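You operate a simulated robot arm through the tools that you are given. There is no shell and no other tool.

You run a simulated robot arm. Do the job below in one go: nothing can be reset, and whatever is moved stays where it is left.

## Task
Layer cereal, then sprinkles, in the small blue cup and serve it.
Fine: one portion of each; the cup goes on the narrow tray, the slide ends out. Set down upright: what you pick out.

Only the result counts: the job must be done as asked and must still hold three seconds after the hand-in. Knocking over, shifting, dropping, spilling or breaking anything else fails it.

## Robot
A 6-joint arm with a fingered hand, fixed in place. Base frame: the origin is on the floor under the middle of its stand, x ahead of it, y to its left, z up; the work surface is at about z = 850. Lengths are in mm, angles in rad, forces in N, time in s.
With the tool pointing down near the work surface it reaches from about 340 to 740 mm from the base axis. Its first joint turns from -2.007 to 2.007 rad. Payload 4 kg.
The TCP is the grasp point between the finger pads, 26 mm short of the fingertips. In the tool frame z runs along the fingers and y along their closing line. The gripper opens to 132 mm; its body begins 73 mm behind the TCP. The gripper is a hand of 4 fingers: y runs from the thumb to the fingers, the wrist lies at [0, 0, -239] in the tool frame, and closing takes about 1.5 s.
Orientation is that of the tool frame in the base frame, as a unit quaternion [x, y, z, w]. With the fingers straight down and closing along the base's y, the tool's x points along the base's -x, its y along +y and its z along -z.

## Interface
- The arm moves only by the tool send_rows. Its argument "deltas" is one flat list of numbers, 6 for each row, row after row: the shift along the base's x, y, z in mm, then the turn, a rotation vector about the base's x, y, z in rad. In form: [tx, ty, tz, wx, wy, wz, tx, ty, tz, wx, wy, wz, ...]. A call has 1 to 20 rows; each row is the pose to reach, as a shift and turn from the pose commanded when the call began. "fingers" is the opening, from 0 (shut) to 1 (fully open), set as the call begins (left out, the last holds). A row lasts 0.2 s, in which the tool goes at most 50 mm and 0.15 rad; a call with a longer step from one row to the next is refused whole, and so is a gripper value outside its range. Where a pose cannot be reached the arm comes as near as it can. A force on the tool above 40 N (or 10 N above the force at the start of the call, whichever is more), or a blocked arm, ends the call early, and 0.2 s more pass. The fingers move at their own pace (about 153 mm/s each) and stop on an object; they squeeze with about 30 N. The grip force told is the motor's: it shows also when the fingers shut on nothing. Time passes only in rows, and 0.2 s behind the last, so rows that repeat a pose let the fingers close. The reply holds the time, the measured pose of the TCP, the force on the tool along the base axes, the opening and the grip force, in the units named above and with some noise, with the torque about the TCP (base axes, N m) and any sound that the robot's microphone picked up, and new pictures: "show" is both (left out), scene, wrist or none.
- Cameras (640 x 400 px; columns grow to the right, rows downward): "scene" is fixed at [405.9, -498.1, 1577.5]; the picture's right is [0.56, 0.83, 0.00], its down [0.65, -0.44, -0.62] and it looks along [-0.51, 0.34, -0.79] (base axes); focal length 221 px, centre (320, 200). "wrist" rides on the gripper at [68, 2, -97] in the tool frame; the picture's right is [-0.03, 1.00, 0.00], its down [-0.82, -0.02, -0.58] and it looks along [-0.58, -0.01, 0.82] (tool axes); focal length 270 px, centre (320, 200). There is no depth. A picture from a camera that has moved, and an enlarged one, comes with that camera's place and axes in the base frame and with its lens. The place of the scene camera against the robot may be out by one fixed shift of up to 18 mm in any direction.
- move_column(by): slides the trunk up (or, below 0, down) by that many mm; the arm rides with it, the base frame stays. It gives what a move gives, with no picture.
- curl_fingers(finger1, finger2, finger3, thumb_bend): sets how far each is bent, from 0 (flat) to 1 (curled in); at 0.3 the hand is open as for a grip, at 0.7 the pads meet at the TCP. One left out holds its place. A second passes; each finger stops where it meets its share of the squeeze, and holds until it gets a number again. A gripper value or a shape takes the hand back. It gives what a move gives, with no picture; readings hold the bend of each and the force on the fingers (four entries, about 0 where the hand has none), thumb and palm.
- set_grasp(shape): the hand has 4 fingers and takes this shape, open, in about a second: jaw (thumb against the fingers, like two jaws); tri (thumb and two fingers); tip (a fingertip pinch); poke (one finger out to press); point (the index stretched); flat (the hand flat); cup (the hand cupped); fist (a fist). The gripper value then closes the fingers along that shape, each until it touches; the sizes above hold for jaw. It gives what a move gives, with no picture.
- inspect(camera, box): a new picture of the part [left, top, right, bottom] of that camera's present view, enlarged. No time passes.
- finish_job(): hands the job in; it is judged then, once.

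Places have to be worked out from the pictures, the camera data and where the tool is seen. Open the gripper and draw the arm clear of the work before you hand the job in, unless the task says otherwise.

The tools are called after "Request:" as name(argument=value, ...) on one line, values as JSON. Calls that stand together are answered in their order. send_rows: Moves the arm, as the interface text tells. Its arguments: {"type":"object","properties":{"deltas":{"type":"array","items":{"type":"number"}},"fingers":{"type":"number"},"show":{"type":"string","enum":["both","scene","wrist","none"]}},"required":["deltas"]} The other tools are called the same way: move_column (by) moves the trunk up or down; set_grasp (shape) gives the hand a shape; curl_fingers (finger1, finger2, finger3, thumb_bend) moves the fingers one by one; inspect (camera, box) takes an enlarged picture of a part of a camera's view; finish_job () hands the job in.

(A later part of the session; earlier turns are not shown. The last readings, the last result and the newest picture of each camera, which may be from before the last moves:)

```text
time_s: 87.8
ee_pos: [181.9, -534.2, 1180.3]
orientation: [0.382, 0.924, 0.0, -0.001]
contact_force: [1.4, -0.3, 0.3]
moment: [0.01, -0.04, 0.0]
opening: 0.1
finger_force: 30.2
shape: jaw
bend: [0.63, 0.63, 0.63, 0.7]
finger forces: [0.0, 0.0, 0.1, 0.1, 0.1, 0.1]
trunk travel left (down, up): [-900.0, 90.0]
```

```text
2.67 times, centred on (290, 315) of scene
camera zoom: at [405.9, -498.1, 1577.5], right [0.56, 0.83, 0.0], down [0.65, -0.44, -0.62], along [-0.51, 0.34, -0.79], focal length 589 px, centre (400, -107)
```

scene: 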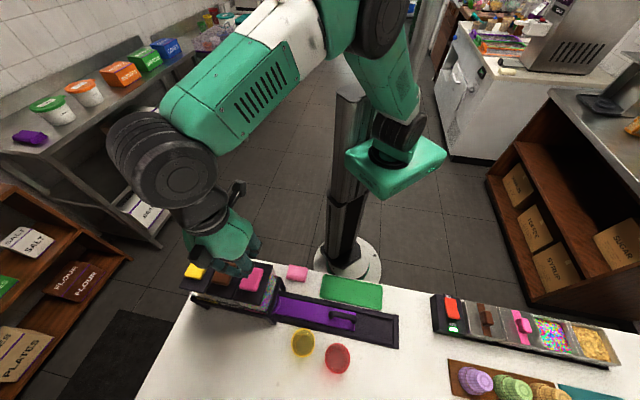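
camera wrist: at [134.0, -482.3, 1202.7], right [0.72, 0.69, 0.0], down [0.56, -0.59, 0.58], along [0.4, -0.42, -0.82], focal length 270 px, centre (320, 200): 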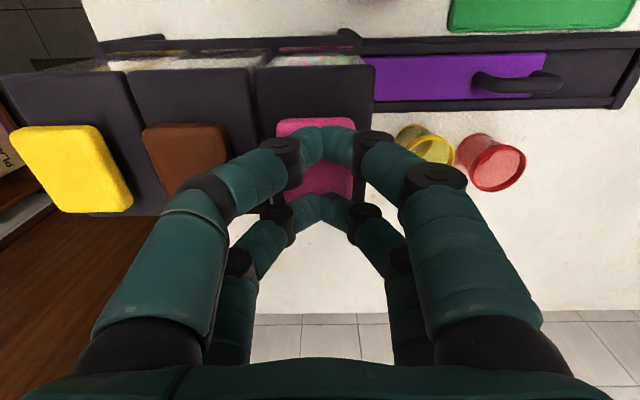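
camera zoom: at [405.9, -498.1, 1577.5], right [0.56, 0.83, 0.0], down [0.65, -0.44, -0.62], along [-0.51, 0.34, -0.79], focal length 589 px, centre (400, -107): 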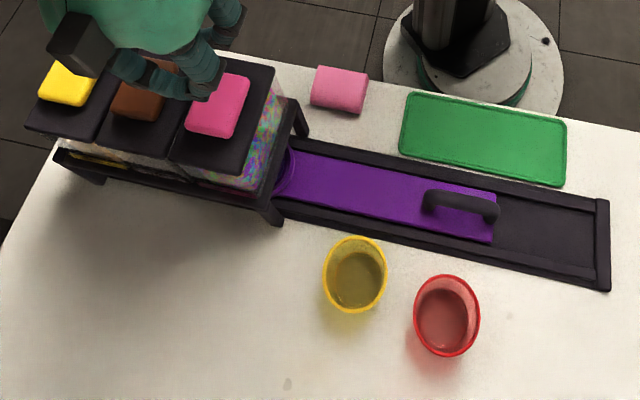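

The pad is back up and everything else is in place. I retrace the path to above the handle.

Request:
send_rows(deltas=[13, 13, 0, 0, 0, -0.13, 26, 26, 0, 0, 0, -0.26, 39, 40, 0, 0, 0, -0.39, 52, 53, 0, 0, 0, -0.52, 65, 66, 0, 0, 0, -0.65, 78, 79, 0, 0, 0, -0.78, 91, 92, 0, 0, 0, -0.92, 104, 105, 0, 0, 0, -1.06, 117, 118, 0, 0, 0, -1.2, 130, 131, 0, 0, 0, -1.34, 143, 144, 0, 0, 0, -1.48, 161.2, 159, 0, 0, 0, -1.5708, 161.2, 159, 0, 0, 0, -1.5708], fingers=0.18, show="none")

Request:
send_rows(deltas=[0, 0, -40, -0.07, 0.07, 0, 0, 0, -85, -0.1414, 0.1414, 0, 0, 0, -130, -0.1414, 0.1414, 0, 0, 0, -175, -0.1414, 0.1414, 0, 0, 0, -210, -0.1414, 0.1414, 0, 0, 0, -230, -0.1414, 0.1414, 0, 0, 0, -230, -0.1414, 0.1414, 0], show="both")

Request:
inspect(camera="wrist", box=[200, 40, 440, 240])

```text
time_s: 90.5
ee_pos: [339.7, -372.9, 1180.3]
orientation: [0.924, 0.383, 0.002, -0.001]
contact_force: [-0.5, 0.0, -0.7]
moment: [0.03, -0.01, -0.01]
opening: 23.6
finger_force: 0.1
shape: jaw
bend: [0.73, 0.73, 0.73, 0.7]
finger forces: [0.0, 0.1, 0.1, 0.0, 0.0, 0.1]
trunk travel left (down, up): [-900.0, 90.0]
```

```text
time_s: 92.2
ee_pos: [341.7, -371.0, 950.6]
orientation: [0.919, 0.382, -0.091, 0.037]
contact_force: [-0.5, -0.3, 0.6]
moment: [0.0, 0.04, -0.01]
opening: 23.5
finger_force: 0.0
shape: jaw
bend: [0.73, 0.73, 0.73, 0.7]
finger forces: [0.0, 0.1, 0.0, 0.1, 0.1, 0.1]
trunk travel left (down, up): [-900.0, 90.0]
camera wrist: at [403.8, -312.4, 1033.8], right [0.69, -0.72, 0.0], down [-0.5, -0.47, 0.73], along [-0.52, -0.5, -0.69], focal length 270 px, centre (320, 200)
```

scene: 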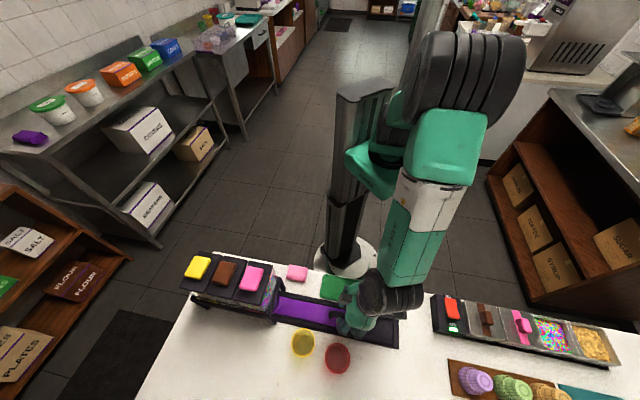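
wrist: 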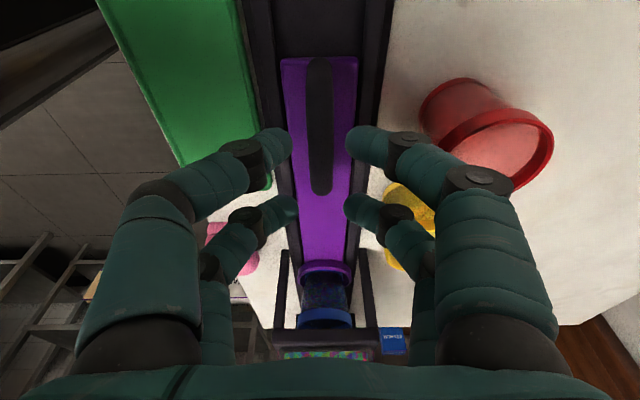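

```text
2.00 times, centred on (320, 140) of wrist
camera zoom: at [403.8, -312.4, 1033.8], right [0.69, -0.72, 0.0], down [-0.5, -0.47, 0.73], along [-0.52, -0.5, -0.69], focal length 541 px, centre (320, 320)
```

zoom: 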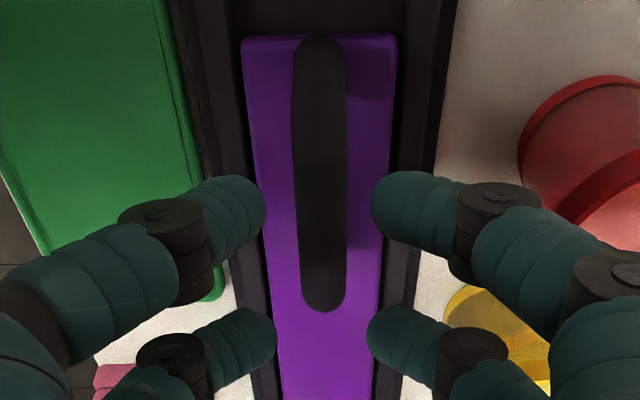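

The handle is again centred between the fingertips. I also look at the cup under the frame from here.

Request:
inspect(camera="wrist", box=[280, 250, 370, 340])

Request:
send_rows(deltas=[0.5, -0.5, -12, 0, 0, 0, 0.5, -0.5, -24, 0, 0, 0, 0.5, -0.5, -36, 0, 0, 0, 0.5, -0.5, -45, 0, 0, 0, 0.5, -0.5, -50, 0, 0, 0, 0.5, -0.5, -50, 0, 0, 0], show="wrist")

```text
4.44 times, centred on (325, 295) of wrist
camera zoom: at [403.8, -312.4, 1033.8], right [0.69, -0.72, 0.0], down [-0.5, -0.47, 0.73], along [-0.52, -0.5, -0.69], focal length 1201 px, centre (298, -222)
```

zoom: 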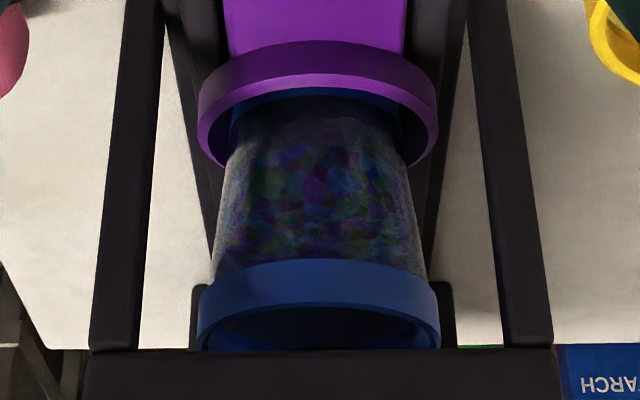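

```text
time_s: 93.5
ee_pos: [342.1, -374.4, 900.3]
orientation: [0.919, 0.382, -0.091, 0.037]
contact_force: [0.1, -0.2, -0.3]
moment: [0.02, -0.03, 0.0]
opening: 23.6
finger_force: 0.0
shape: jaw
bend: [0.73, 0.73, 0.73, 0.7]
finger forces: [0.0, 0.1, 0.0, 0.0, 0.1, 0.0]
trunk travel left (down, up): [-900.0, 90.0]
camera wrist: at [404.3, -314.7, 982.9], right [0.69, -0.72, 0.0], down [-0.5, -0.47, 0.73], along [-0.52, -0.5, -0.69], focal length 270 px, centre (320, 200)
```

wrist: 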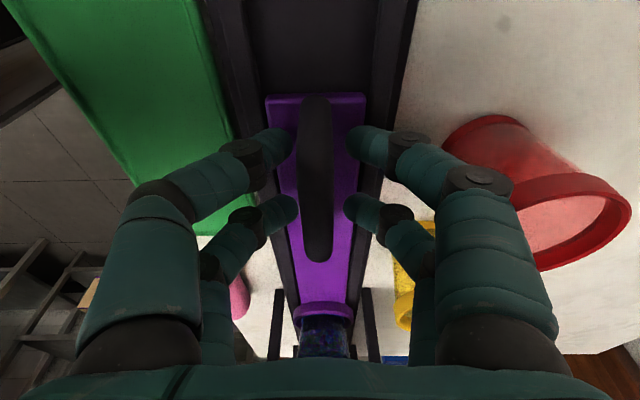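

The cup now clearly shows colourful sprinkles above the cereal. I close on the handle and pull the slide out toward its stop.

Request:
send_rows(deltas=[0, 0, 0, 0, 0, 0, 0, 0, 0, 0, 0, 0, 0, 0, 0, 0, 0, 0, 0, 0, 0, 0, 0, 0], fingers=0.0, show="none")

Request:
send_rows(deltas=[3, 3, 0, 0, 0, 0, 9, 9, 0, 0, 0, 0, 16, 16, 0, 0, 0, 0, 23, 23, 0, 0, 0, 0, 30, 30, 0, 0, 0, 0, 37, 37, 0, 0, 0, 0, 44, 44, 0, 0, 0, 0, 51, 51, 0, 0, 0, 0, 57, 57, 0, 0, 0, 0, 62, 62, 0, 0, 0, 0, 66, 66, 0, 0, 0, 0, 68.5, 68.5, 0, 0, 0, 0, 69.5, 69.5, 0, 0, 0, 0, 69.5, 69.5, 0, 0, 0, 0], show="both")

Request:
inspect(camera="wrist", box=[200, 30, 440, 230])

Request:
inspect(camera="scene", box=[260, 280, 410, 370])

```text
time_s: 94.5
ee_pos: [341.2, -373.4, 901.5]
orientation: [0.919, 0.382, -0.091, 0.037]
contact_force: [-0.9, -1.7, -1.3]
moment: [-0.02, 0.04, -0.01]
opening: 0.1
finger_force: 29.8
shape: jaw
bend: [0.71, 0.63, 0.63, 0.71]
finger forces: [0.0, 0.0, 0.0, 0.1, 0.0, 0.1]
trunk travel left (down, up): [-900.0, 90.0]
```

```text
time_s: 97.5
ee_pos: [409.6, -306.2, 900.4]
orientation: [0.919, 0.382, -0.091, 0.036]
contact_force: [-11.7, -14.6, -0.8]
moment: [-0.33, 0.27, -0.02]
opening: 0.0
finger_force: 29.9
shape: jaw
bend: [0.71, 0.63, 0.63, 0.71]
finger forces: [0.1, 0.0, 0.1, 0.1, 0.0, 0.0]
trunk travel left (down, up): [-900.0, 90.0]
camera wrist: at [472.4, -246.6, 982.7], right [0.69, -0.72, 0.0], down [-0.5, -0.47, 0.73], along [-0.53, -0.5, -0.69], focal length 270 px, centre (320, 200)
```

scene: 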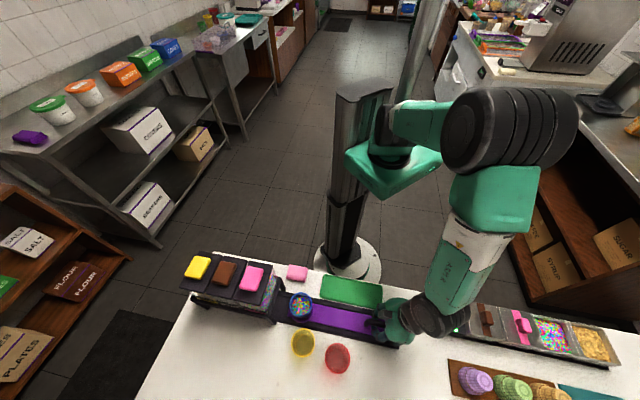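
wrist: 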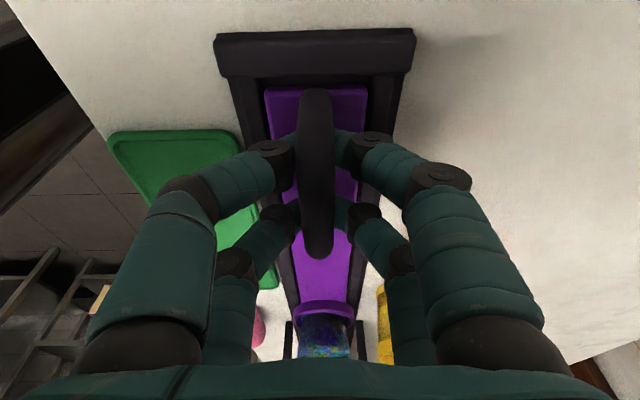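

```text
2.00 times, centred on (320, 130) of wrist
camera zoom: at [472.4, -246.6, 982.7], right [0.69, -0.72, 0.0], down [-0.5, -0.47, 0.73], along [-0.53, -0.5, -0.69], focal length 541 px, centre (320, 340)
```

zoom: 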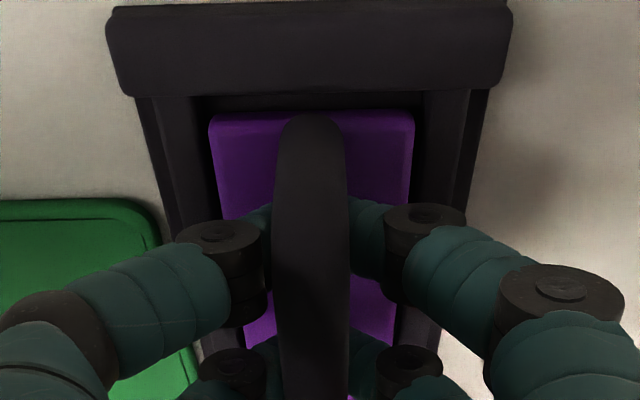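

```text
4.27 times, centred on (335, 325) of scene
camera zoom: at [405.9, -498.1, 1577.5], right [0.56, 0.83, 0.0], down [0.65, -0.44, -0.62], along [-0.51, 0.34, -0.79], focal length 943 px, centre (256, -333)
```

zoom: 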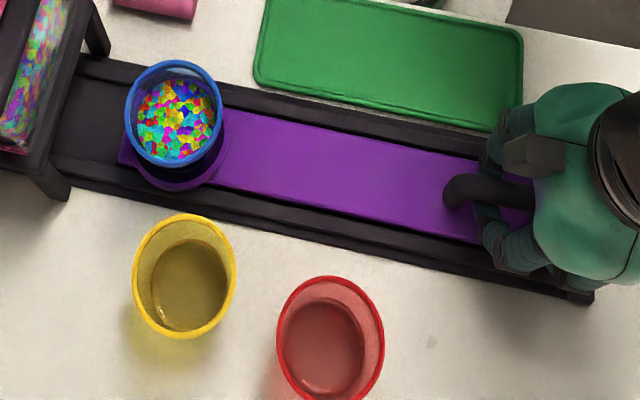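

Sprinkles fill the top of the cup and the slide is at its outer stop (19 N). I relax the pull slightly and open the fingers, then check that the slide stays out.

Request:
send_rows(deltas=[-1.2, -1.2, 0, 0, 0, 0, -1.2, -1.2, 0, 0, 0, 0], show="none")

Request:
send_rows(deltas=[0, 0, 0, 0, 0, 0, 0, 0, 0, 0, 0, 0, 0, 0, 0, 0, 0, 0], fingers=0.18, show="wrist")

Request:
inspect(camera="wrist", box=[200, 30, 440, 230])

```text
time_s: 98.2
ee_pos: [409.2, -306.1, 901.2]
orientation: [0.919, 0.381, -0.091, 0.036]
contact_force: [-7.9, -9.2, -3.2]
moment: [-0.24, 0.2, -0.01]
opening: 0.1
finger_force: 30.4
shape: jaw
bend: [0.71, 0.63, 0.63, 0.71]
finger forces: [0.1, 0.1, 0.1, 0.0, 0.0, 0.0]
trunk travel left (down, up): [-900.0, 90.0]
```

```text
time_s: 99.0
ee_pos: [410.4, -306.1, 900.9]
orientation: [0.919, 0.381, -0.091, 0.037]
contact_force: [0.5, -0.5, 0.4]
moment: [0.0, 0.0, -0.01]
opening: 23.4
finger_force: 0.0
shape: jaw
bend: [0.73, 0.73, 0.73, 0.7]
finger forces: [0.1, 0.0, 0.0, 0.1, 0.0, 0.1]
trunk travel left (down, up): [-900.0, 90.0]
camera wrist: at [473.0, -246.1, 983.2], right [0.69, -0.72, 0.0], down [-0.5, -0.47, 0.73], along [-0.52, -0.5, -0.69], focal length 270 px, centre (320, 200)
```

wrist: 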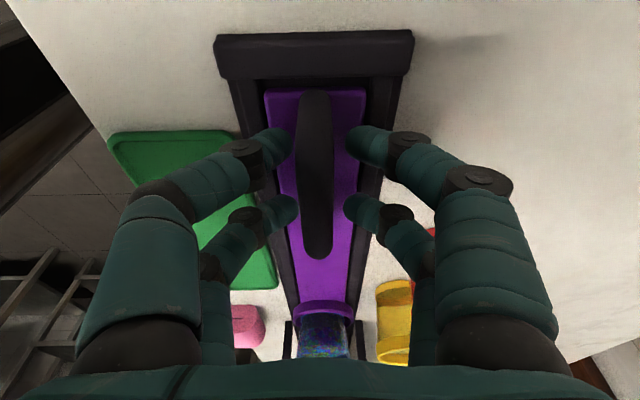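

```text
2.00 times, centred on (320, 130) of wrist
camera zoom: at [473.0, -246.1, 983.2], right [0.69, -0.72, 0.0], down [-0.5, -0.47, 0.73], along [-0.52, -0.5, -0.69], focal length 541 px, centre (320, 340)
```

zoom: 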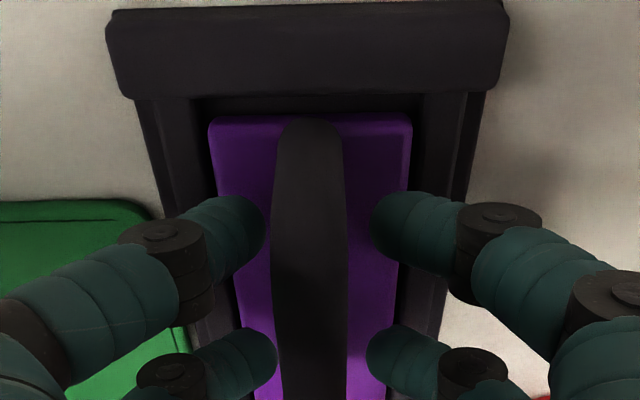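

The slide stays at its out stop. I lift off the handle, straighten up and move to hover over the filled cup with the earlier 16° yaw and a 74 mm opening.

Request:
send_rows(deltas=[0, 0, 4, 0, 0, 0, 0, 0, 12, 0, 0, 0, 0, 0, 30, 0, 0, 0, 0, 0, 60, 0.05, -0.05, 0, 0, 0, 85, 0.1, -0.1, 0, 0, 0, 95, 0.1414, -0.1414, 0, 0, 0, 95, 0.1414, -0.1414, 0], show="scene")

Request:
inspect(camera="scene", box=[280, 255, 410, 340])

```text
time_s: 100.5
ee_pos: [411.0, -306.1, 994.1]
orientation: [0.923, 0.384, 0.001, -0.002]
contact_force: [0.7, -1.0, -0.4]
moment: [-0.01, 0.01, -0.01]
opening: 23.6
finger_force: 0.1
shape: jaw
bend: [0.73, 0.73, 0.73, 0.7]
finger forces: [0.1, 0.1, 0.0, 0.1, 0.0, 0.1]
trunk travel left (down, up): [-900.0, 90.0]
```

scene: 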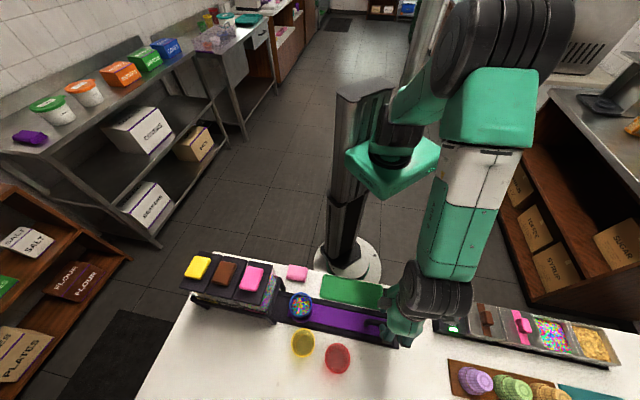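

```text
4.71 times, centred on (345, 298) of scene
camera zoom: at [405.9, -498.1, 1577.5], right [0.56, 0.83, 0.0], down [0.65, -0.44, -0.62], along [-0.51, 0.34, -0.79], focal length 1040 px, centre (202, -259)
```

zoom: 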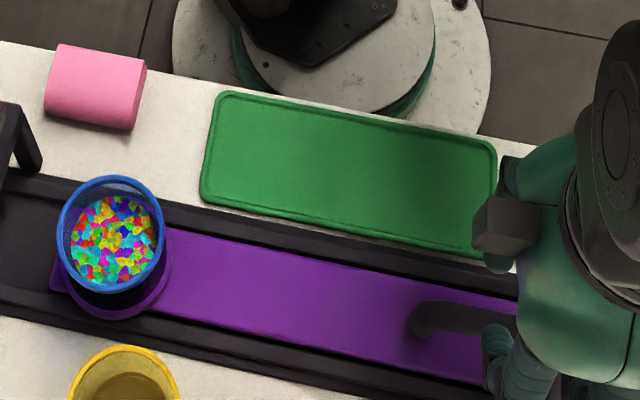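

The slide's end and handle are at the same place as at the start, so it is out. I now hover over the filled cup.

Request:
send_rows(deltas=[-20, -20, -2, 0, 0, 0, -50, -50, -4, 0, 0, 0.06, -80, -79, -4, 0, 0, 0.12, -110, -109, -4, 0, 0, 0.18, -140, -138, -4, 0, 0, 0.24, -161.9, -160.2, -4, 0, 0, 0.2793, -161.9, -160.2, -4, 0, 0, 0.2793, -161.9, -160.2, -4, 0, 0, 0.2793], fingers=0.56, show="both")

Request:
inspect(camera="wrist", box=[220, 30, 460, 230])

```text
time_s: 102.3
ee_pos: [249.6, -465.0, 991.2]
orientation: [0.861, 0.508, 0.002, -0.002]
contact_force: [0.0, -0.5, -0.2]
moment: [0.01, 0.01, -0.03]
opening: 73.4
finger_force: 0.1
shape: jaw
bend: [0.72, 0.72, 0.72, 0.7]
finger forces: [0.0, 0.0, 0.0, 0.0, 0.0, 0.0]
trunk travel left (down, up): [-900.0, 90.0]
camera wrist: at [283.9, -407.0, 1088.3], right [0.86, -0.51, 0.0], down [-0.41, -0.71, 0.58], along [-0.29, -0.5, -0.82], focal length 270 px, centre (320, 200)
```

scene: 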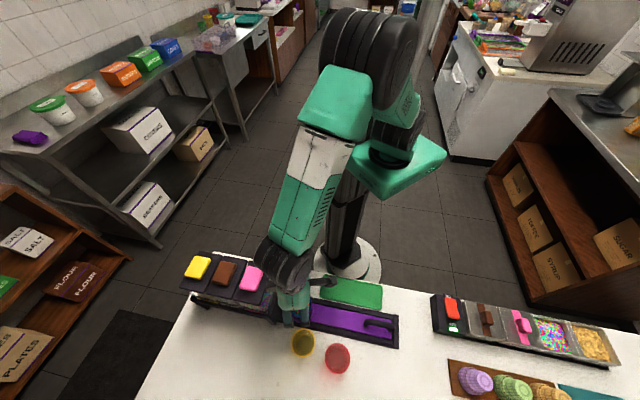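
wrist: 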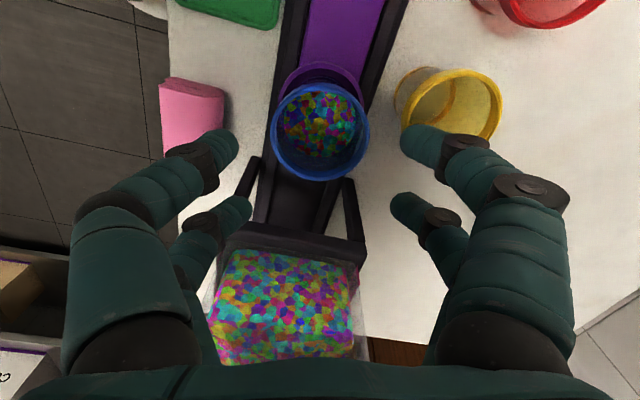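

```text
2.00 times, centred on (340, 130) of wrist
camera zoom: at [283.9, -407.0, 1088.3], right [0.86, -0.51, 0.0], down [-0.41, -0.71, 0.58], along [-0.29, -0.5, -0.82], focal length 541 px, centre (280, 340)
```

zoom: 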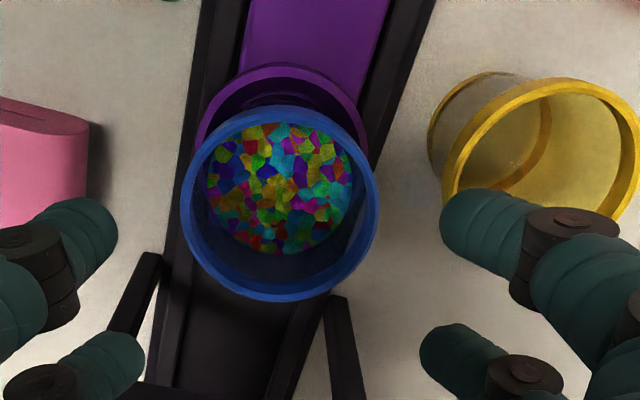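

The filled cup is aligned under the hand within 0.5 mm. I descend to z≈925 with the 74 mm opening.

Request:
send_rows(deltas=[0, 0, -15, 0, 0, 0, 0, 0, -30, 0, 0, 0, 0, 0, -45, 0, 0, 0, 0, 0, -58, 0, 0, 0, 0, 0, -66, 0, 0, 0, 0, 0, -66, 0, 0, 0], show="wrist")

Request:
inspect(camera="wrist", box=[180, 60, 500, 280])

```text
time_s: 103.8
ee_pos: [247.6, -467.8, 924.7]
orientation: [0.861, 0.508, 0.0, -0.002]
contact_force: [0.4, 0.0, -0.2]
moment: [-0.01, -0.03, 0.01]
opening: 73.2
finger_force: 0.0
shape: jaw
bend: [0.72, 0.72, 0.72, 0.7]
finger forces: [0.1, 0.0, 0.1, 0.1, 0.0, 0.0]
trunk travel left (down, up): [-900.0, 90.0]
camera wrist: at [283.4, -407.7, 1022.7], right [0.86, -0.51, 0.0], down [-0.41, -0.71, 0.58], along [-0.29, -0.5, -0.82], focal length 270 px, centre (320, 200)
```

wrist: 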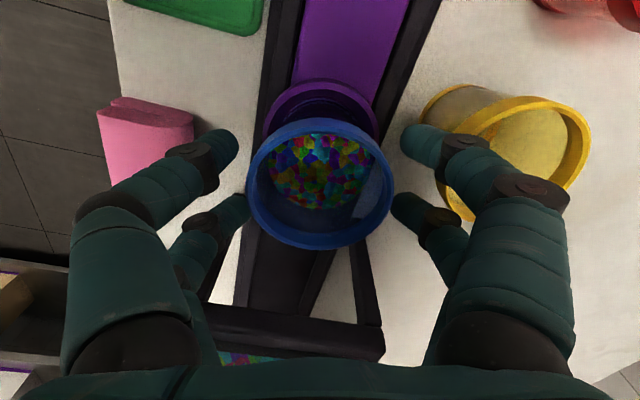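

```text
1.82 times, centred on (340, 170) of wrist
camera zoom: at [283.4, -407.7, 1022.7], right [0.86, -0.51, 0.0], down [-0.41, -0.71, 0.58], along [-0.29, -0.5, -0.82], focal length 491 px, centre (284, 254)
```

zoom: 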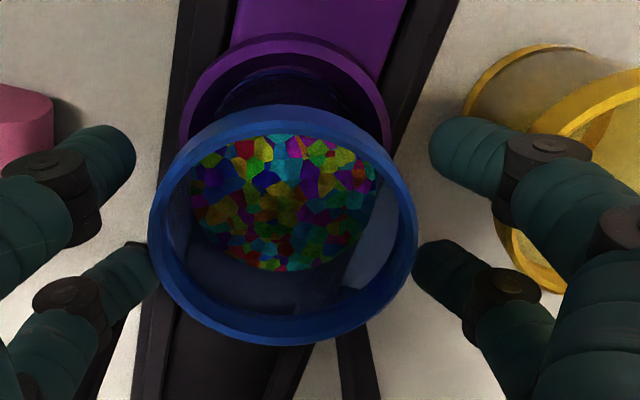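

Clear of everything; the cup sits about 2 mm back in tool x. I correct that, narrow to 47 mm and lower to z≈917.

Request:
send_rows(deltas=[-1, -1.7, 0, 0, 0, 0, -1, -1.7, 0, 0, 0, 0, -1, -1.7, 0, 0, 0, 0, -1, -1.7, -3, 0, 0, 0, -1, -1.7, -6, 0, 0, 0, -1, -1.7, -8, 0, 0, 0, -1, -1.7, -8, 0, 0, 0], fingers=0.37, show="wrist")

Request:
inspect(camera="wrist", box=[180, 60, 500, 280])

```text
time_s: 105.3
ee_pos: [248.7, -469.0, 918.3]
orientation: [0.861, 0.508, 0.0, -0.001]
contact_force: [-0.4, -0.4, -0.1]
moment: [0.0, -0.01, 0.0]
opening: 49.3
finger_force: 0.1
shape: jaw
bend: [0.73, 0.73, 0.73, 0.7]
finger forces: [0.0, 0.1, 0.0, 0.0, 0.0, 0.0]
trunk travel left (down, up): [-900.0, 90.0]
camera wrist: at [282.0, -409.3, 1015.3], right [0.86, -0.51, 0.0], down [-0.41, -0.71, 0.58], along [-0.29, -0.5, -0.82], focal length 270 px, centre (320, 200)
```

wrist: 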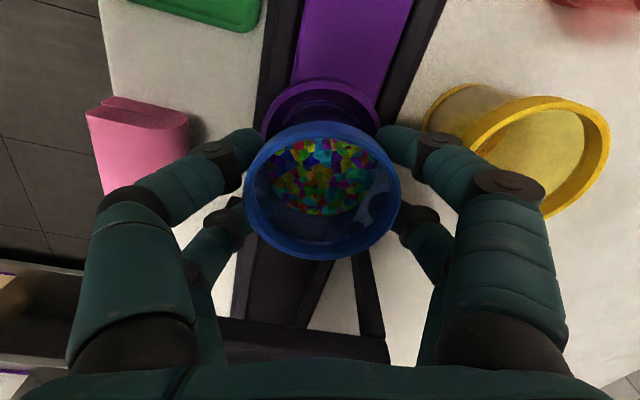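

```text
1.82 times, centred on (340, 170) of wrist
camera zoom: at [282.0, -409.3, 1015.3], right [0.86, -0.51, 0.0], down [-0.41, -0.71, 0.58], along [-0.29, -0.5, -0.82], focal length 491 px, centre (284, 254)
```

zoom: 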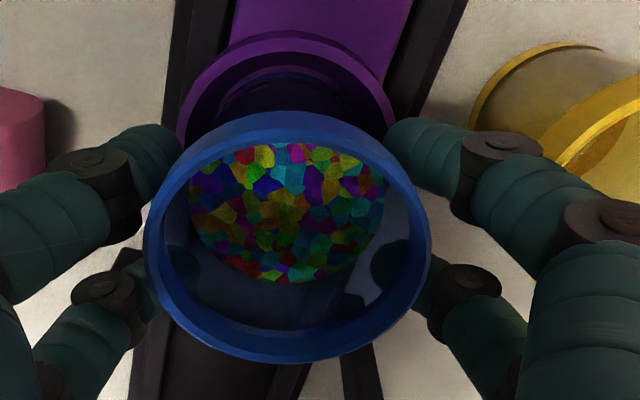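

Aligned within about 1 mm. I close the digits on the cup wall below its rim.

Request:
send_rows(deltas=[0, 0, 0, 0, 0, 0, 0, 0, 0, 0, 0, 0, 0, 0, 0, 0, 0, 0, 0, 0, 0, 0, 0, 0, 0, 0, 0, 0, 0, 0], fingers=0.0, show="wrist")

Request:
inspect(camera="wrist", box=[180, 60, 500, 280])

```text
time_s: 106.5
ee_pos: [247.4, -468.4, 917.4]
orientation: [0.861, 0.508, 0.0, -0.002]
contact_force: [0.7, 0.8, -0.5]
moment: [-0.02, 0.04, 0.03]
opening: 32.5
finger_force: 29.8
shape: jaw
bend: [0.74, 0.73, 0.73, 0.7]
finger forces: [27.9, 25.1, 23.1, 0.1, 27.3, 0.0]
trunk travel left (down, up): [-900.0, 90.0]
camera wrist: at [282.1, -409.3, 1015.4], right [0.86, -0.51, 0.0], down [-0.41, -0.71, 0.58], along [-0.29, -0.5, -0.82], focal length 270 px, centre (320, 200)
```

wrist: 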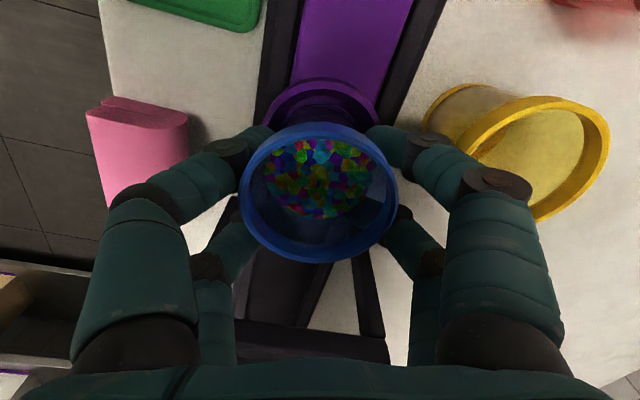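

```text
1.82 times, centred on (340, 170) of wrist
camera zoom: at [282.1, -409.3, 1015.4], right [0.86, -0.51, 0.0], down [-0.41, -0.71, 0.58], along [-0.29, -0.5, -0.82], focal length 491 px, centre (284, 254)
```

zoom: 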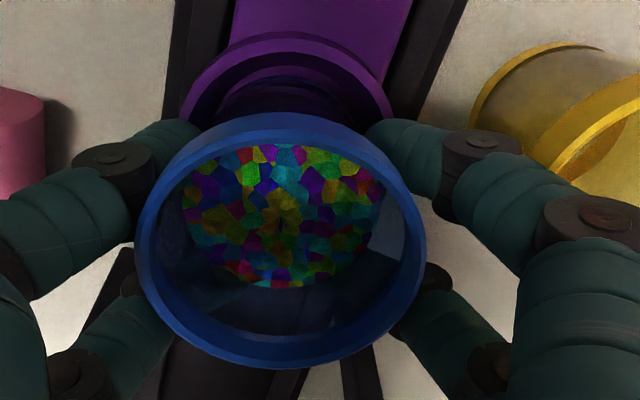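

All four digits hold at ~25 N. I lift slowly and check the cup's attitude.

Request:
send_rows(deltas=[0, 0, 3, 0, 0, 0, 0, 0, 7, 0, 0, 0, 0, 0, 12, 0, 0, 0, 0, 0, 18, 0, 0, 0, 0, 0, 24, 0, 0, 0, 0, 0, 30, 0, 0, 0, 0, 0, 30, 0, 0, 0], show="both")

Request:
inspect(camera="wrist", box=[180, 60, 500, 280])

Request:
inspect(camera="scene", box=[250, 270, 350, 350])

```text
time_s: 108.2
ee_pos: [246.5, -468.0, 948.1]
orientation: [0.861, 0.508, 0.002, -0.001]
contact_force: [0.2, -0.6, 0.3]
moment: [-0.02, -0.01, 0.04]
opening: 32.3
finger_force: 30.3
shape: jaw
bend: [0.74, 0.73, 0.73, 0.7]
finger forces: [27.9, 25.1, 23.2, 0.0, 27.5, 0.0]
trunk travel left (down, up): [-900.0, 90.0]
camera wrist: at [282.0, -408.7, 1045.8], right [0.86, -0.51, 0.0], down [-0.41, -0.71, 0.58], along [-0.29, -0.5, -0.82], focal length 270 px, centre (320, 200)
```

scene: 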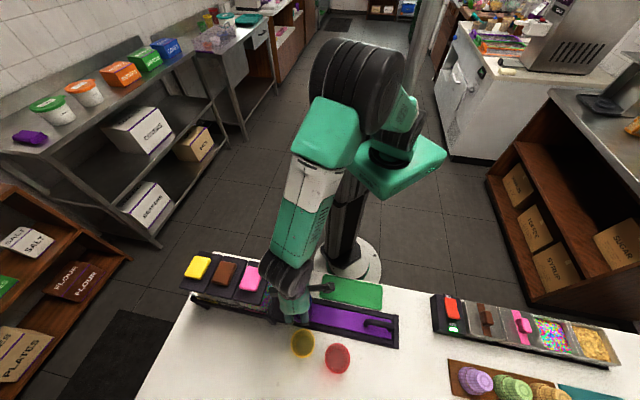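
wrist: 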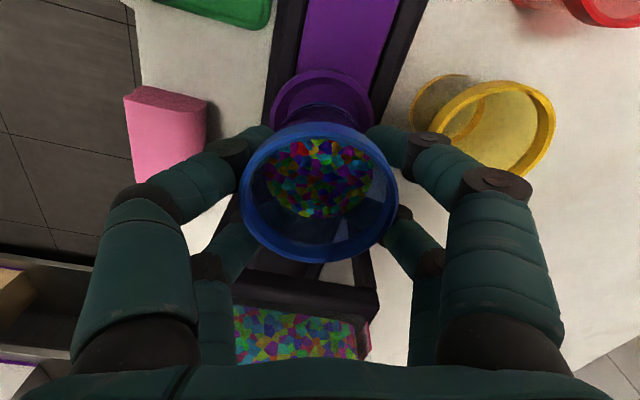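

```text
1.82 times, centred on (340, 170) of wrist
camera zoom: at [282.0, -408.7, 1045.8], right [0.86, -0.51, 0.0], down [-0.41, -0.71, 0.58], along [-0.29, -0.5, -0.82], focal length 491 px, centre (284, 254)
```

zoom: 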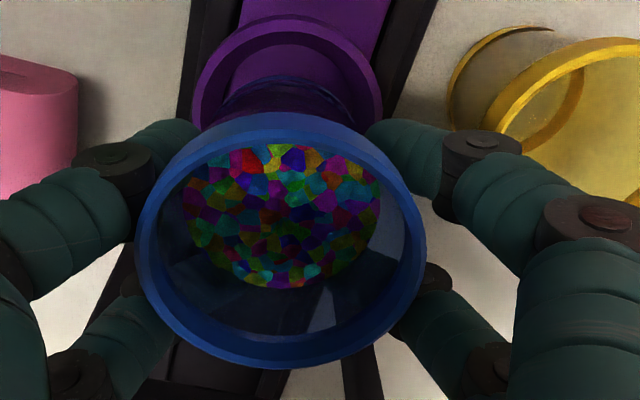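

```text
5.00 times, centred on (300, 310) of scene
camera zoom: at [405.9, -498.1, 1577.5], right [0.56, 0.83, 0.0], down [0.65, -0.44, -0.62], along [-0.51, 0.34, -0.79], focal length 1105 px, centre (420, -350)
```

zoom: 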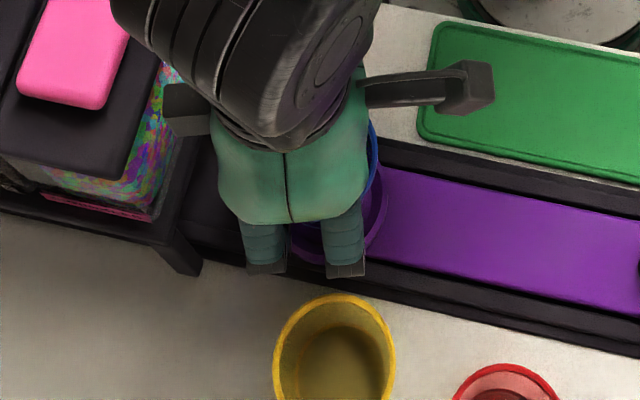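

The cup is held securely and upright. I raise a little more and carry it slowly to above the green tray's middle.

Request:
send_rows(deltas=[0, 0, 12, 0, 0, 0, 0, 0, 25, 0, 0, 0, 2, 6, 35, 0, 0, 0, 6, 20, 38, 0, 0, 0, 11, 38, 38, 0, 0, 0, 16, 57, 38, 0, 0, 0, 21, 76, 38, 0, 0, 0, 26, 95, 38, 0, 0, 0, 31, 114, 38, 0, 0, 0, 37, 133, 38, 0, 0, 0, 42, 150, 38, 0, 0, 0, 44.8, 161, 38, 0, 0, 0, 44.8, 161, 38, 0, 0, 0, 44.8, 161, 38, 0, 0, 0], show="both")

Request:
inspect(camera="wrist", box=[120, 0, 520, 250])

Request:
inspect(camera="scene", box=[280, 240, 420, 350])

```text
time_s: 111.2
ee_pos: [291.6, -304.9, 984.6]
orientation: [0.861, 0.508, 0.0, -0.001]
contact_force: [-0.2, 1.2, -1.1]
moment: [-0.01, 0.01, -0.01]
opening: 32.0
finger_force: 30.2
shape: jaw
bend: [0.74, 0.73, 0.73, 0.7]
finger forces: [27.9, 26.0, 23.5, 0.1, 27.9, 0.1]
trunk travel left (down, up): [-900.0, 90.0]
camera wrist: at [326.9, -247.0, 1082.8], right [0.86, -0.51, 0.0], down [-0.41, -0.71, 0.58], along [-0.29, -0.5, -0.82], focal length 270 px, centre (320, 200)
```

scene: 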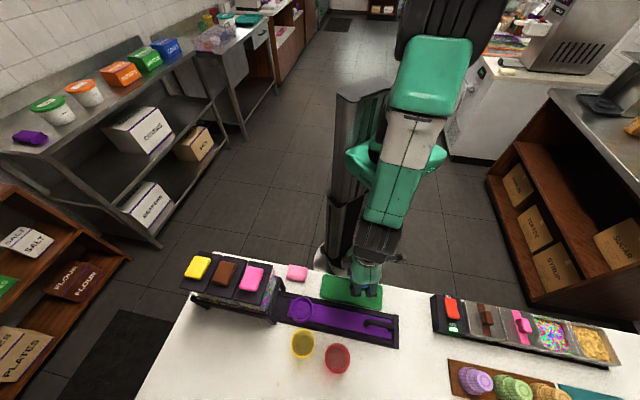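
wrist: 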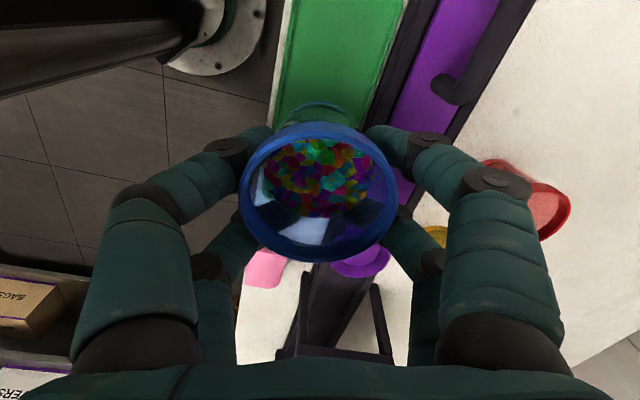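

```text
1.60 times, centred on (320, 125) of wrist
camera zoom: at [326.9, -247.0, 1082.8], right [0.86, -0.51, 0.0], down [-0.41, -0.71, 0.58], along [-0.29, -0.5, -0.82], focal length 432 px, centre (320, 320)
```

zoom: 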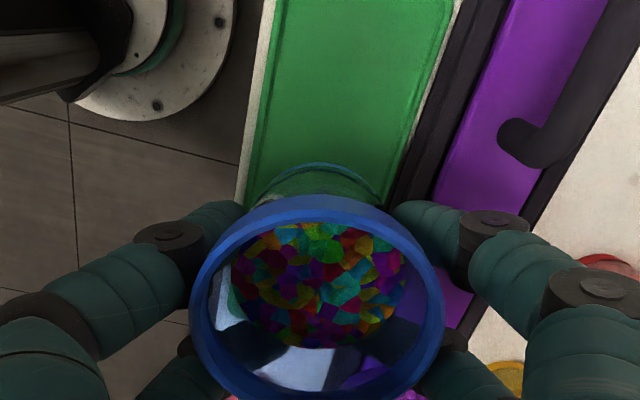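

```text
3.64 times, centred on (350, 295) of scene
camera zoom: at [405.9, -498.1, 1577.5], right [0.56, 0.83, 0.0], down [0.65, -0.44, -0.62], along [-0.51, 0.34, -0.79], focal length 804 px, centre (211, -146)
```

zoom: 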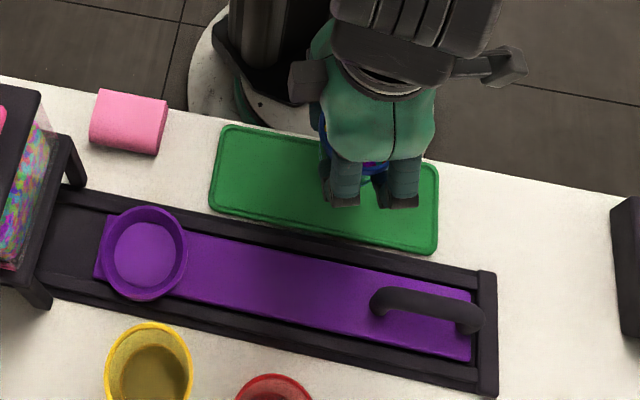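

The cup is over the tray's middle (tray spans r≈386–464, cup at r≈423). I lower it to just above the tray, watching for reach and force.

Request:
send_rows(deltas=[1, -1, -10, 0, 0, 0, 1, -1, -22, 0, 0, 0, 1, -1, -34, 0, 0, 0, 1, -1, -46, 0, 0, 0, 1, -1, -56, 0, 0, 0, 1, -1, -64, 0, 0, 0, 1, -1, -64, 0, 0, 0], show="both")

Request:
inspect(camera="wrist", box=[120, 0, 520, 250])

Request:
inspect(camera="scene", box=[310, 250, 400, 320])

```text
time_s: 112.8
ee_pos: [293.5, -308.5, 922.0]
orientation: [0.861, 0.508, 0.0, -0.001]
contact_force: [-0.3, -0.6, -0.9]
moment: [-0.01, 0.02, -0.02]
opening: 32.1
finger_force: 30.3
shape: jaw
bend: [0.74, 0.73, 0.73, 0.7]
finger forces: [28.1, 26.2, 23.6, 0.0, 28.1, 0.0]
trunk travel left (down, up): [-900.0, 90.0]
camera wrist: at [328.4, -250.0, 1019.5], right [0.86, -0.51, 0.0], down [-0.41, -0.71, 0.58], along [-0.29, -0.5, -0.82], focal length 270 px, centre (320, 200)
```

scene: 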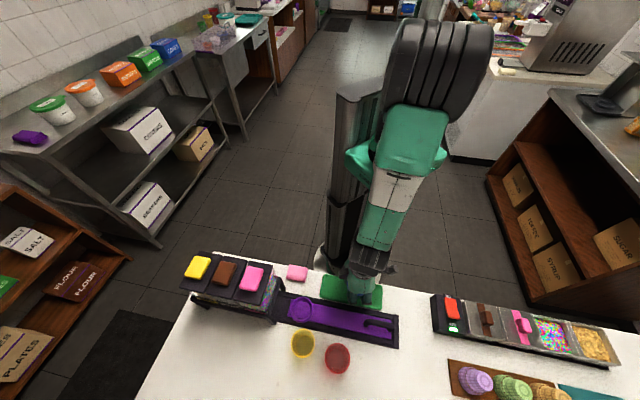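
wrist: 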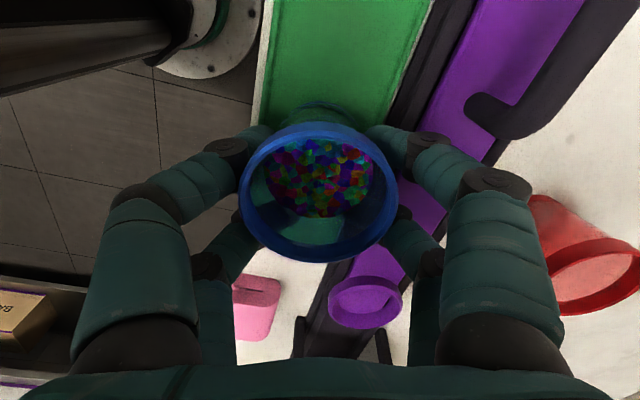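

```text
1.60 times, centred on (320, 125) of wrist
camera zoom: at [328.4, -250.0, 1019.5], right [0.86, -0.51, 0.0], down [-0.41, -0.71, 0.58], along [-0.29, -0.5, -0.82], focal length 432 px, centre (320, 320)
```

zoom: 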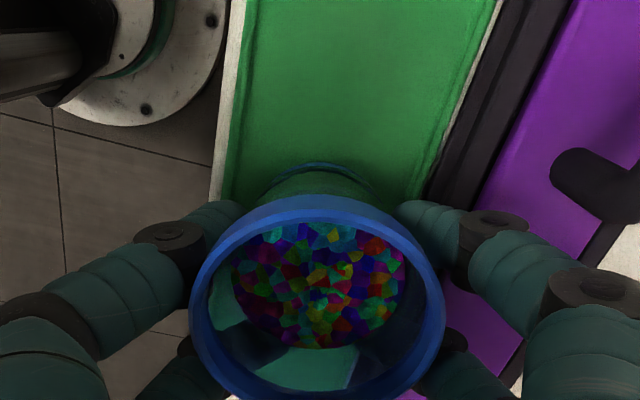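

```text
5.71 times, centred on (355, 285) of scene
camera zoom: at [405.9, -498.1, 1577.5], right [0.56, 0.83, 0.0], down [0.65, -0.44, -0.62], along [-0.51, 0.34, -0.79], focal length 1263 px, centre (120, -286)
```

zoom: 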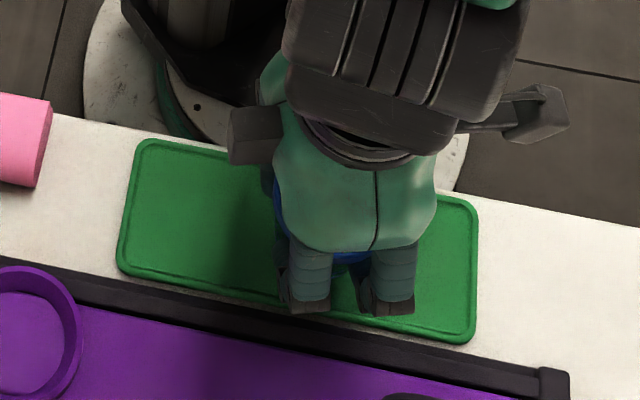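

The cup is centred across the tray with its base ~10 mm above it. I lower the last bit in small steps, reading the force.

Request:
send_rows(deltas=[0, 0, -3, 0, 0, 0, 0, 0, -6, 0, 0, 0, 0, 0, -8, 0, 0, 0, 0, 0, -8, 0, 0, 0], show="none")

Request:
send_rows(deltas=[0, 0, -1, 0, 0, 0, 0, 0, -2, 0, 0, 0], show="none")

```text
time_s: 113.8
ee_pos: [292.9, -307.9, 913.1]
orientation: [0.861, 0.509, 0.0, -0.002]
contact_force: [-0.1, -0.5, 0.5]
moment: [-0.01, 0.01, 0.02]
opening: 31.9
finger_force: 30.1
shape: jaw
bend: [0.74, 0.73, 0.73, 0.7]
finger forces: [28.1, 26.3, 23.6, 0.0, 28.2, 0.1]
trunk travel left (down, up): [-900.0, 90.0]
```

```text
time_s: 114.3
ee_pos: [293.3, -308.7, 911.4]
orientation: [0.861, 0.508, 0.0, -0.001]
contact_force: [0.5, -0.1, -0.4]
moment: [0.01, -0.01, 0.0]
opening: 32.2
finger_force: 30.3
shape: jaw
bend: [0.74, 0.73, 0.73, 0.7]
finger forces: [28.0, 26.4, 23.7, 0.0, 28.2, 0.0]
trunk travel left (down, up): [-900.0, 90.0]
```

Still no contact at z≈911; I continue in 1 mm steps.

Request:
send_rows(deltas=[0, 0, -0.7, 0, 0, 0, 0, 0, -1.5, 0, 0, 0], show="none")

Request:
send_rows(deltas=[0, 0, -0.7, 0, 0, 0, 0, 0, -1.2, 0, 0, 0], show="none")

```text
time_s: 115.0
ee_pos: [292.5, -308.2, 910.6]
orientation: [0.861, 0.508, 0.001, -0.001]
contact_force: [0.2, 0.7, -1.0]
moment: [-0.02, -0.02, -0.01]
opening: 32.1
finger_force: 30.3
shape: jaw
bend: [0.74, 0.73, 0.73, 0.7]
finger forces: [28.1, 26.3, 23.6, 0.1, 28.2, 0.0]
trunk travel left (down, up): [-900.0, 90.0]
```

```text
time_s: 115.5
ee_pos: [293.7, -308.3, 908.6]
orientation: [0.861, 0.508, 0.0, 0.0]
contact_force: [-0.3, -0.4, -0.7]
moment: [0.04, 0.0, 0.02]
opening: 32.2
finger_force: 29.3
shape: jaw
bend: [0.74, 0.73, 0.73, 0.7]
finger forces: [28.0, 26.3, 23.6, 0.0, 28.1, 0.0]
trunk travel left (down, up): [-900.0, 90.0]
```

No contact yet at z≈909; continuing down 1 mm at a time.

Request:
send_rows(deltas=[0, 0, -0.6, 0, 0, 0, 0, 0, -1.2, 0, 0, 0], show="none")

Request:
send_rows(deltas=[0, 0, -0.6, 0, 0, 0, 0, 0, -1.2, 0, 0, 0], show="wrist")

```text
time_s: 116.2
ee_pos: [293.8, -307.5, 907.6]
orientation: [0.861, 0.509, 0.0, -0.002]
contact_force: [1.1, 0.3, -0.7]
moment: [0.0, 0.03, 0.0]
opening: 32.2
finger_force: 29.9
shape: jaw
bend: [0.74, 0.73, 0.73, 0.7]
finger forces: [28.0, 26.2, 23.6, 0.1, 28.2, 0.0]
trunk travel left (down, up): [-900.0, 90.0]
```

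```text
time_s: 116.8
ee_pos: [293.3, -307.2, 906.8]
orientation: [0.861, 0.508, 0.001, -0.001]
contact_force: [-0.7, -0.2, -0.5]
moment: [0.04, 0.0, -0.02]
opening: 32.0
finger_force: 29.5
shape: jaw
bend: [0.74, 0.73, 0.73, 0.7]
finger forces: [28.0, 26.3, 23.7, 0.0, 28.1, 0.0]
trunk travel left (down, up): [-900.0, 90.0]
camera wrist: at [328.0, -249.0, 1004.1], right [0.86, -0.51, 0.0], down [-0.41, -0.71, 0.58], along [-0.29, -0.5, -0.82], focal length 270 px, centre (320, 200)
```

wrist: 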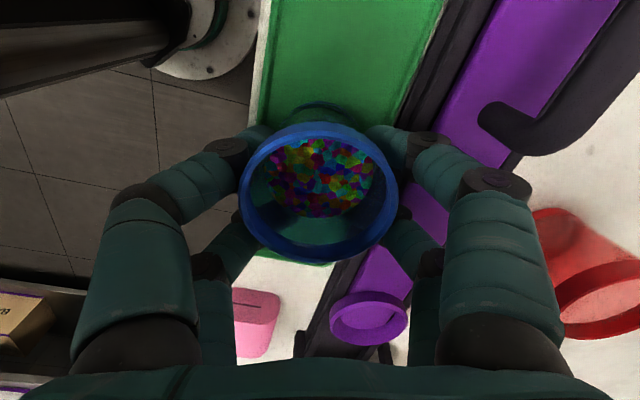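

Still free; the base must be within 1–3 mm of the tray. I keep stepping down.

Request:
send_rows(deltas=[0, 0, -0.6, 0, 0, 0, 0, 0, -1.2, 0, 0, 0], show="none")

Request:
send_rows(deltas=[0, 0, -0.6, 0, 0, 0, 0, 0, -1.2, 0, 0, 0], show="none")

```text
time_s: 117.3
ee_pos: [293.3, -308.0, 904.3]
orientation: [0.861, 0.508, 0.001, 0.0]
contact_force: [-0.6, -1.0, 8.4]
moment: [0.15, 0.01, 0.01]
opening: 32.4
finger_force: 30.4
shape: jaw
bend: [0.74, 0.73, 0.73, 0.7]
finger forces: [28.9, 26.8, 24.1, 0.1, 28.9, 0.0]
trunk travel left (down, up): [-900.0, 90.0]
```

```text
time_s: 118.0
ee_pos: [293.1, -308.1, 905.1]
orientation: [0.861, 0.508, 0.0, -0.001]
contact_force: [-0.8, -2.1, 19.2]
moment: [0.13, 0.0, 0.01]
opening: 32.5
finger_force: 29.6
shape: jaw
bend: [0.74, 0.73, 0.74, 0.7]
finger forces: [30.1, 28.0, 25.0, 0.0, 29.9, 0.0]
trunk travel left (down, up): [-900.0, 90.0]
```

The base touched down at z≈905 (19 N). I ease up 1.2 mm, then open evenly a little.

Request:
send_rows(deltas=[0, 0, 0.7, 0, 0, 0, 0, 0, 1.3, 0, 0, 0], show="wrist")

Request:
inspect(camera="wrist", box=[180, 60, 500, 280])

```text
time_s: 118.5
ee_pos: [292.5, -307.3, 905.9]
orientation: [0.861, 0.509, 0.001, -0.003]
contact_force: [0.0, -2.3, 7.5]
moment: [0.11, -0.04, -0.02]
opening: 32.6
finger_force: 30.3
shape: jaw
bend: [0.74, 0.73, 0.74, 0.7]
finger forces: [30.3, 27.6, 25.2, 0.0, 30.1, 0.0]
trunk travel left (down, up): [-900.0, 90.0]
camera wrist: at [328.1, -248.9, 1003.2], right [0.86, -0.51, 0.0], down [-0.41, -0.71, 0.58], along [-0.29, -0.5, -0.82], focal length 270 px, centre (320, 200)
```

wrist: 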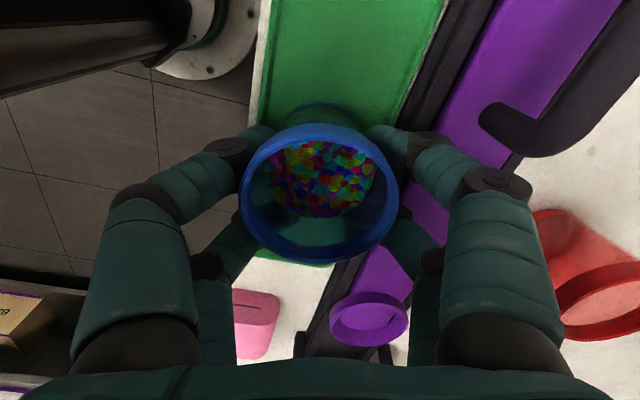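

```text
1.82 times, centred on (340, 170) of wrist
camera zoom: at [328.1, -248.9, 1003.2], right [0.86, -0.51, 0.0], down [-0.41, -0.71, 0.58], along [-0.29, -0.5, -0.82], focal length 491 px, centre (284, 254)
```

zoom: 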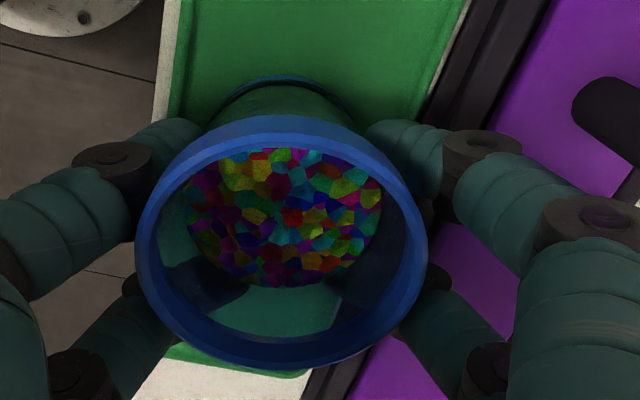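

Contact is light now (7.5 N) with the cup flat on the tray. I open slightly and evenly.

Request:
send_rows(deltas=[0, 0, 0, 0, 0, 0, 0, 0, 0, 0, 0, 0, 0, 0, 0, 0, 0, 0], fingers=0.33, show="wrist")

Request:
inspect(camera="wrist", box=[180, 60, 500, 280])

```text
time_s: 119.3
ee_pos: [292.6, -309.3, 906.4]
orientation: [0.862, 0.508, 0.002, -0.001]
contact_force: [0.2, 0.1, -0.7]
moment: [0.01, -0.03, 0.0]
opening: 43.6
finger_force: 0.0
shape: jaw
bend: [0.74, 0.74, 0.74, 0.7]
finger forces: [0.1, 0.1, 0.0, 0.0, 0.0, 0.0]
trunk travel left (down, up): [-900.0, 90.0]
camera wrist: at [328.3, -248.9, 1003.3], right [0.86, -0.51, 0.0], down [-0.41, -0.71, 0.58], along [-0.29, -0.5, -0.82], focal length 270 px, centre (320, 200)
```

wrist: 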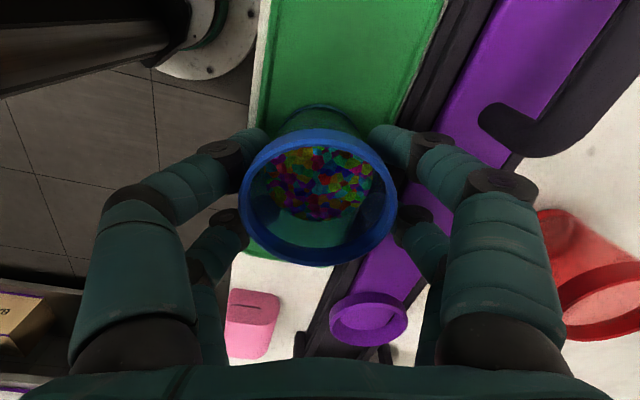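

```text
1.82 times, centred on (340, 170) of wrist
camera zoom: at [328.3, -248.9, 1003.3], right [0.86, -0.51, 0.0], down [-0.41, -0.71, 0.58], along [-0.29, -0.5, -0.82], focal length 491 px, centre (284, 254)
```

zoom: 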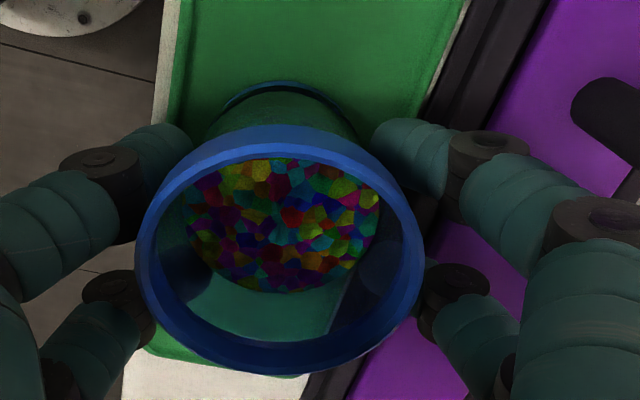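

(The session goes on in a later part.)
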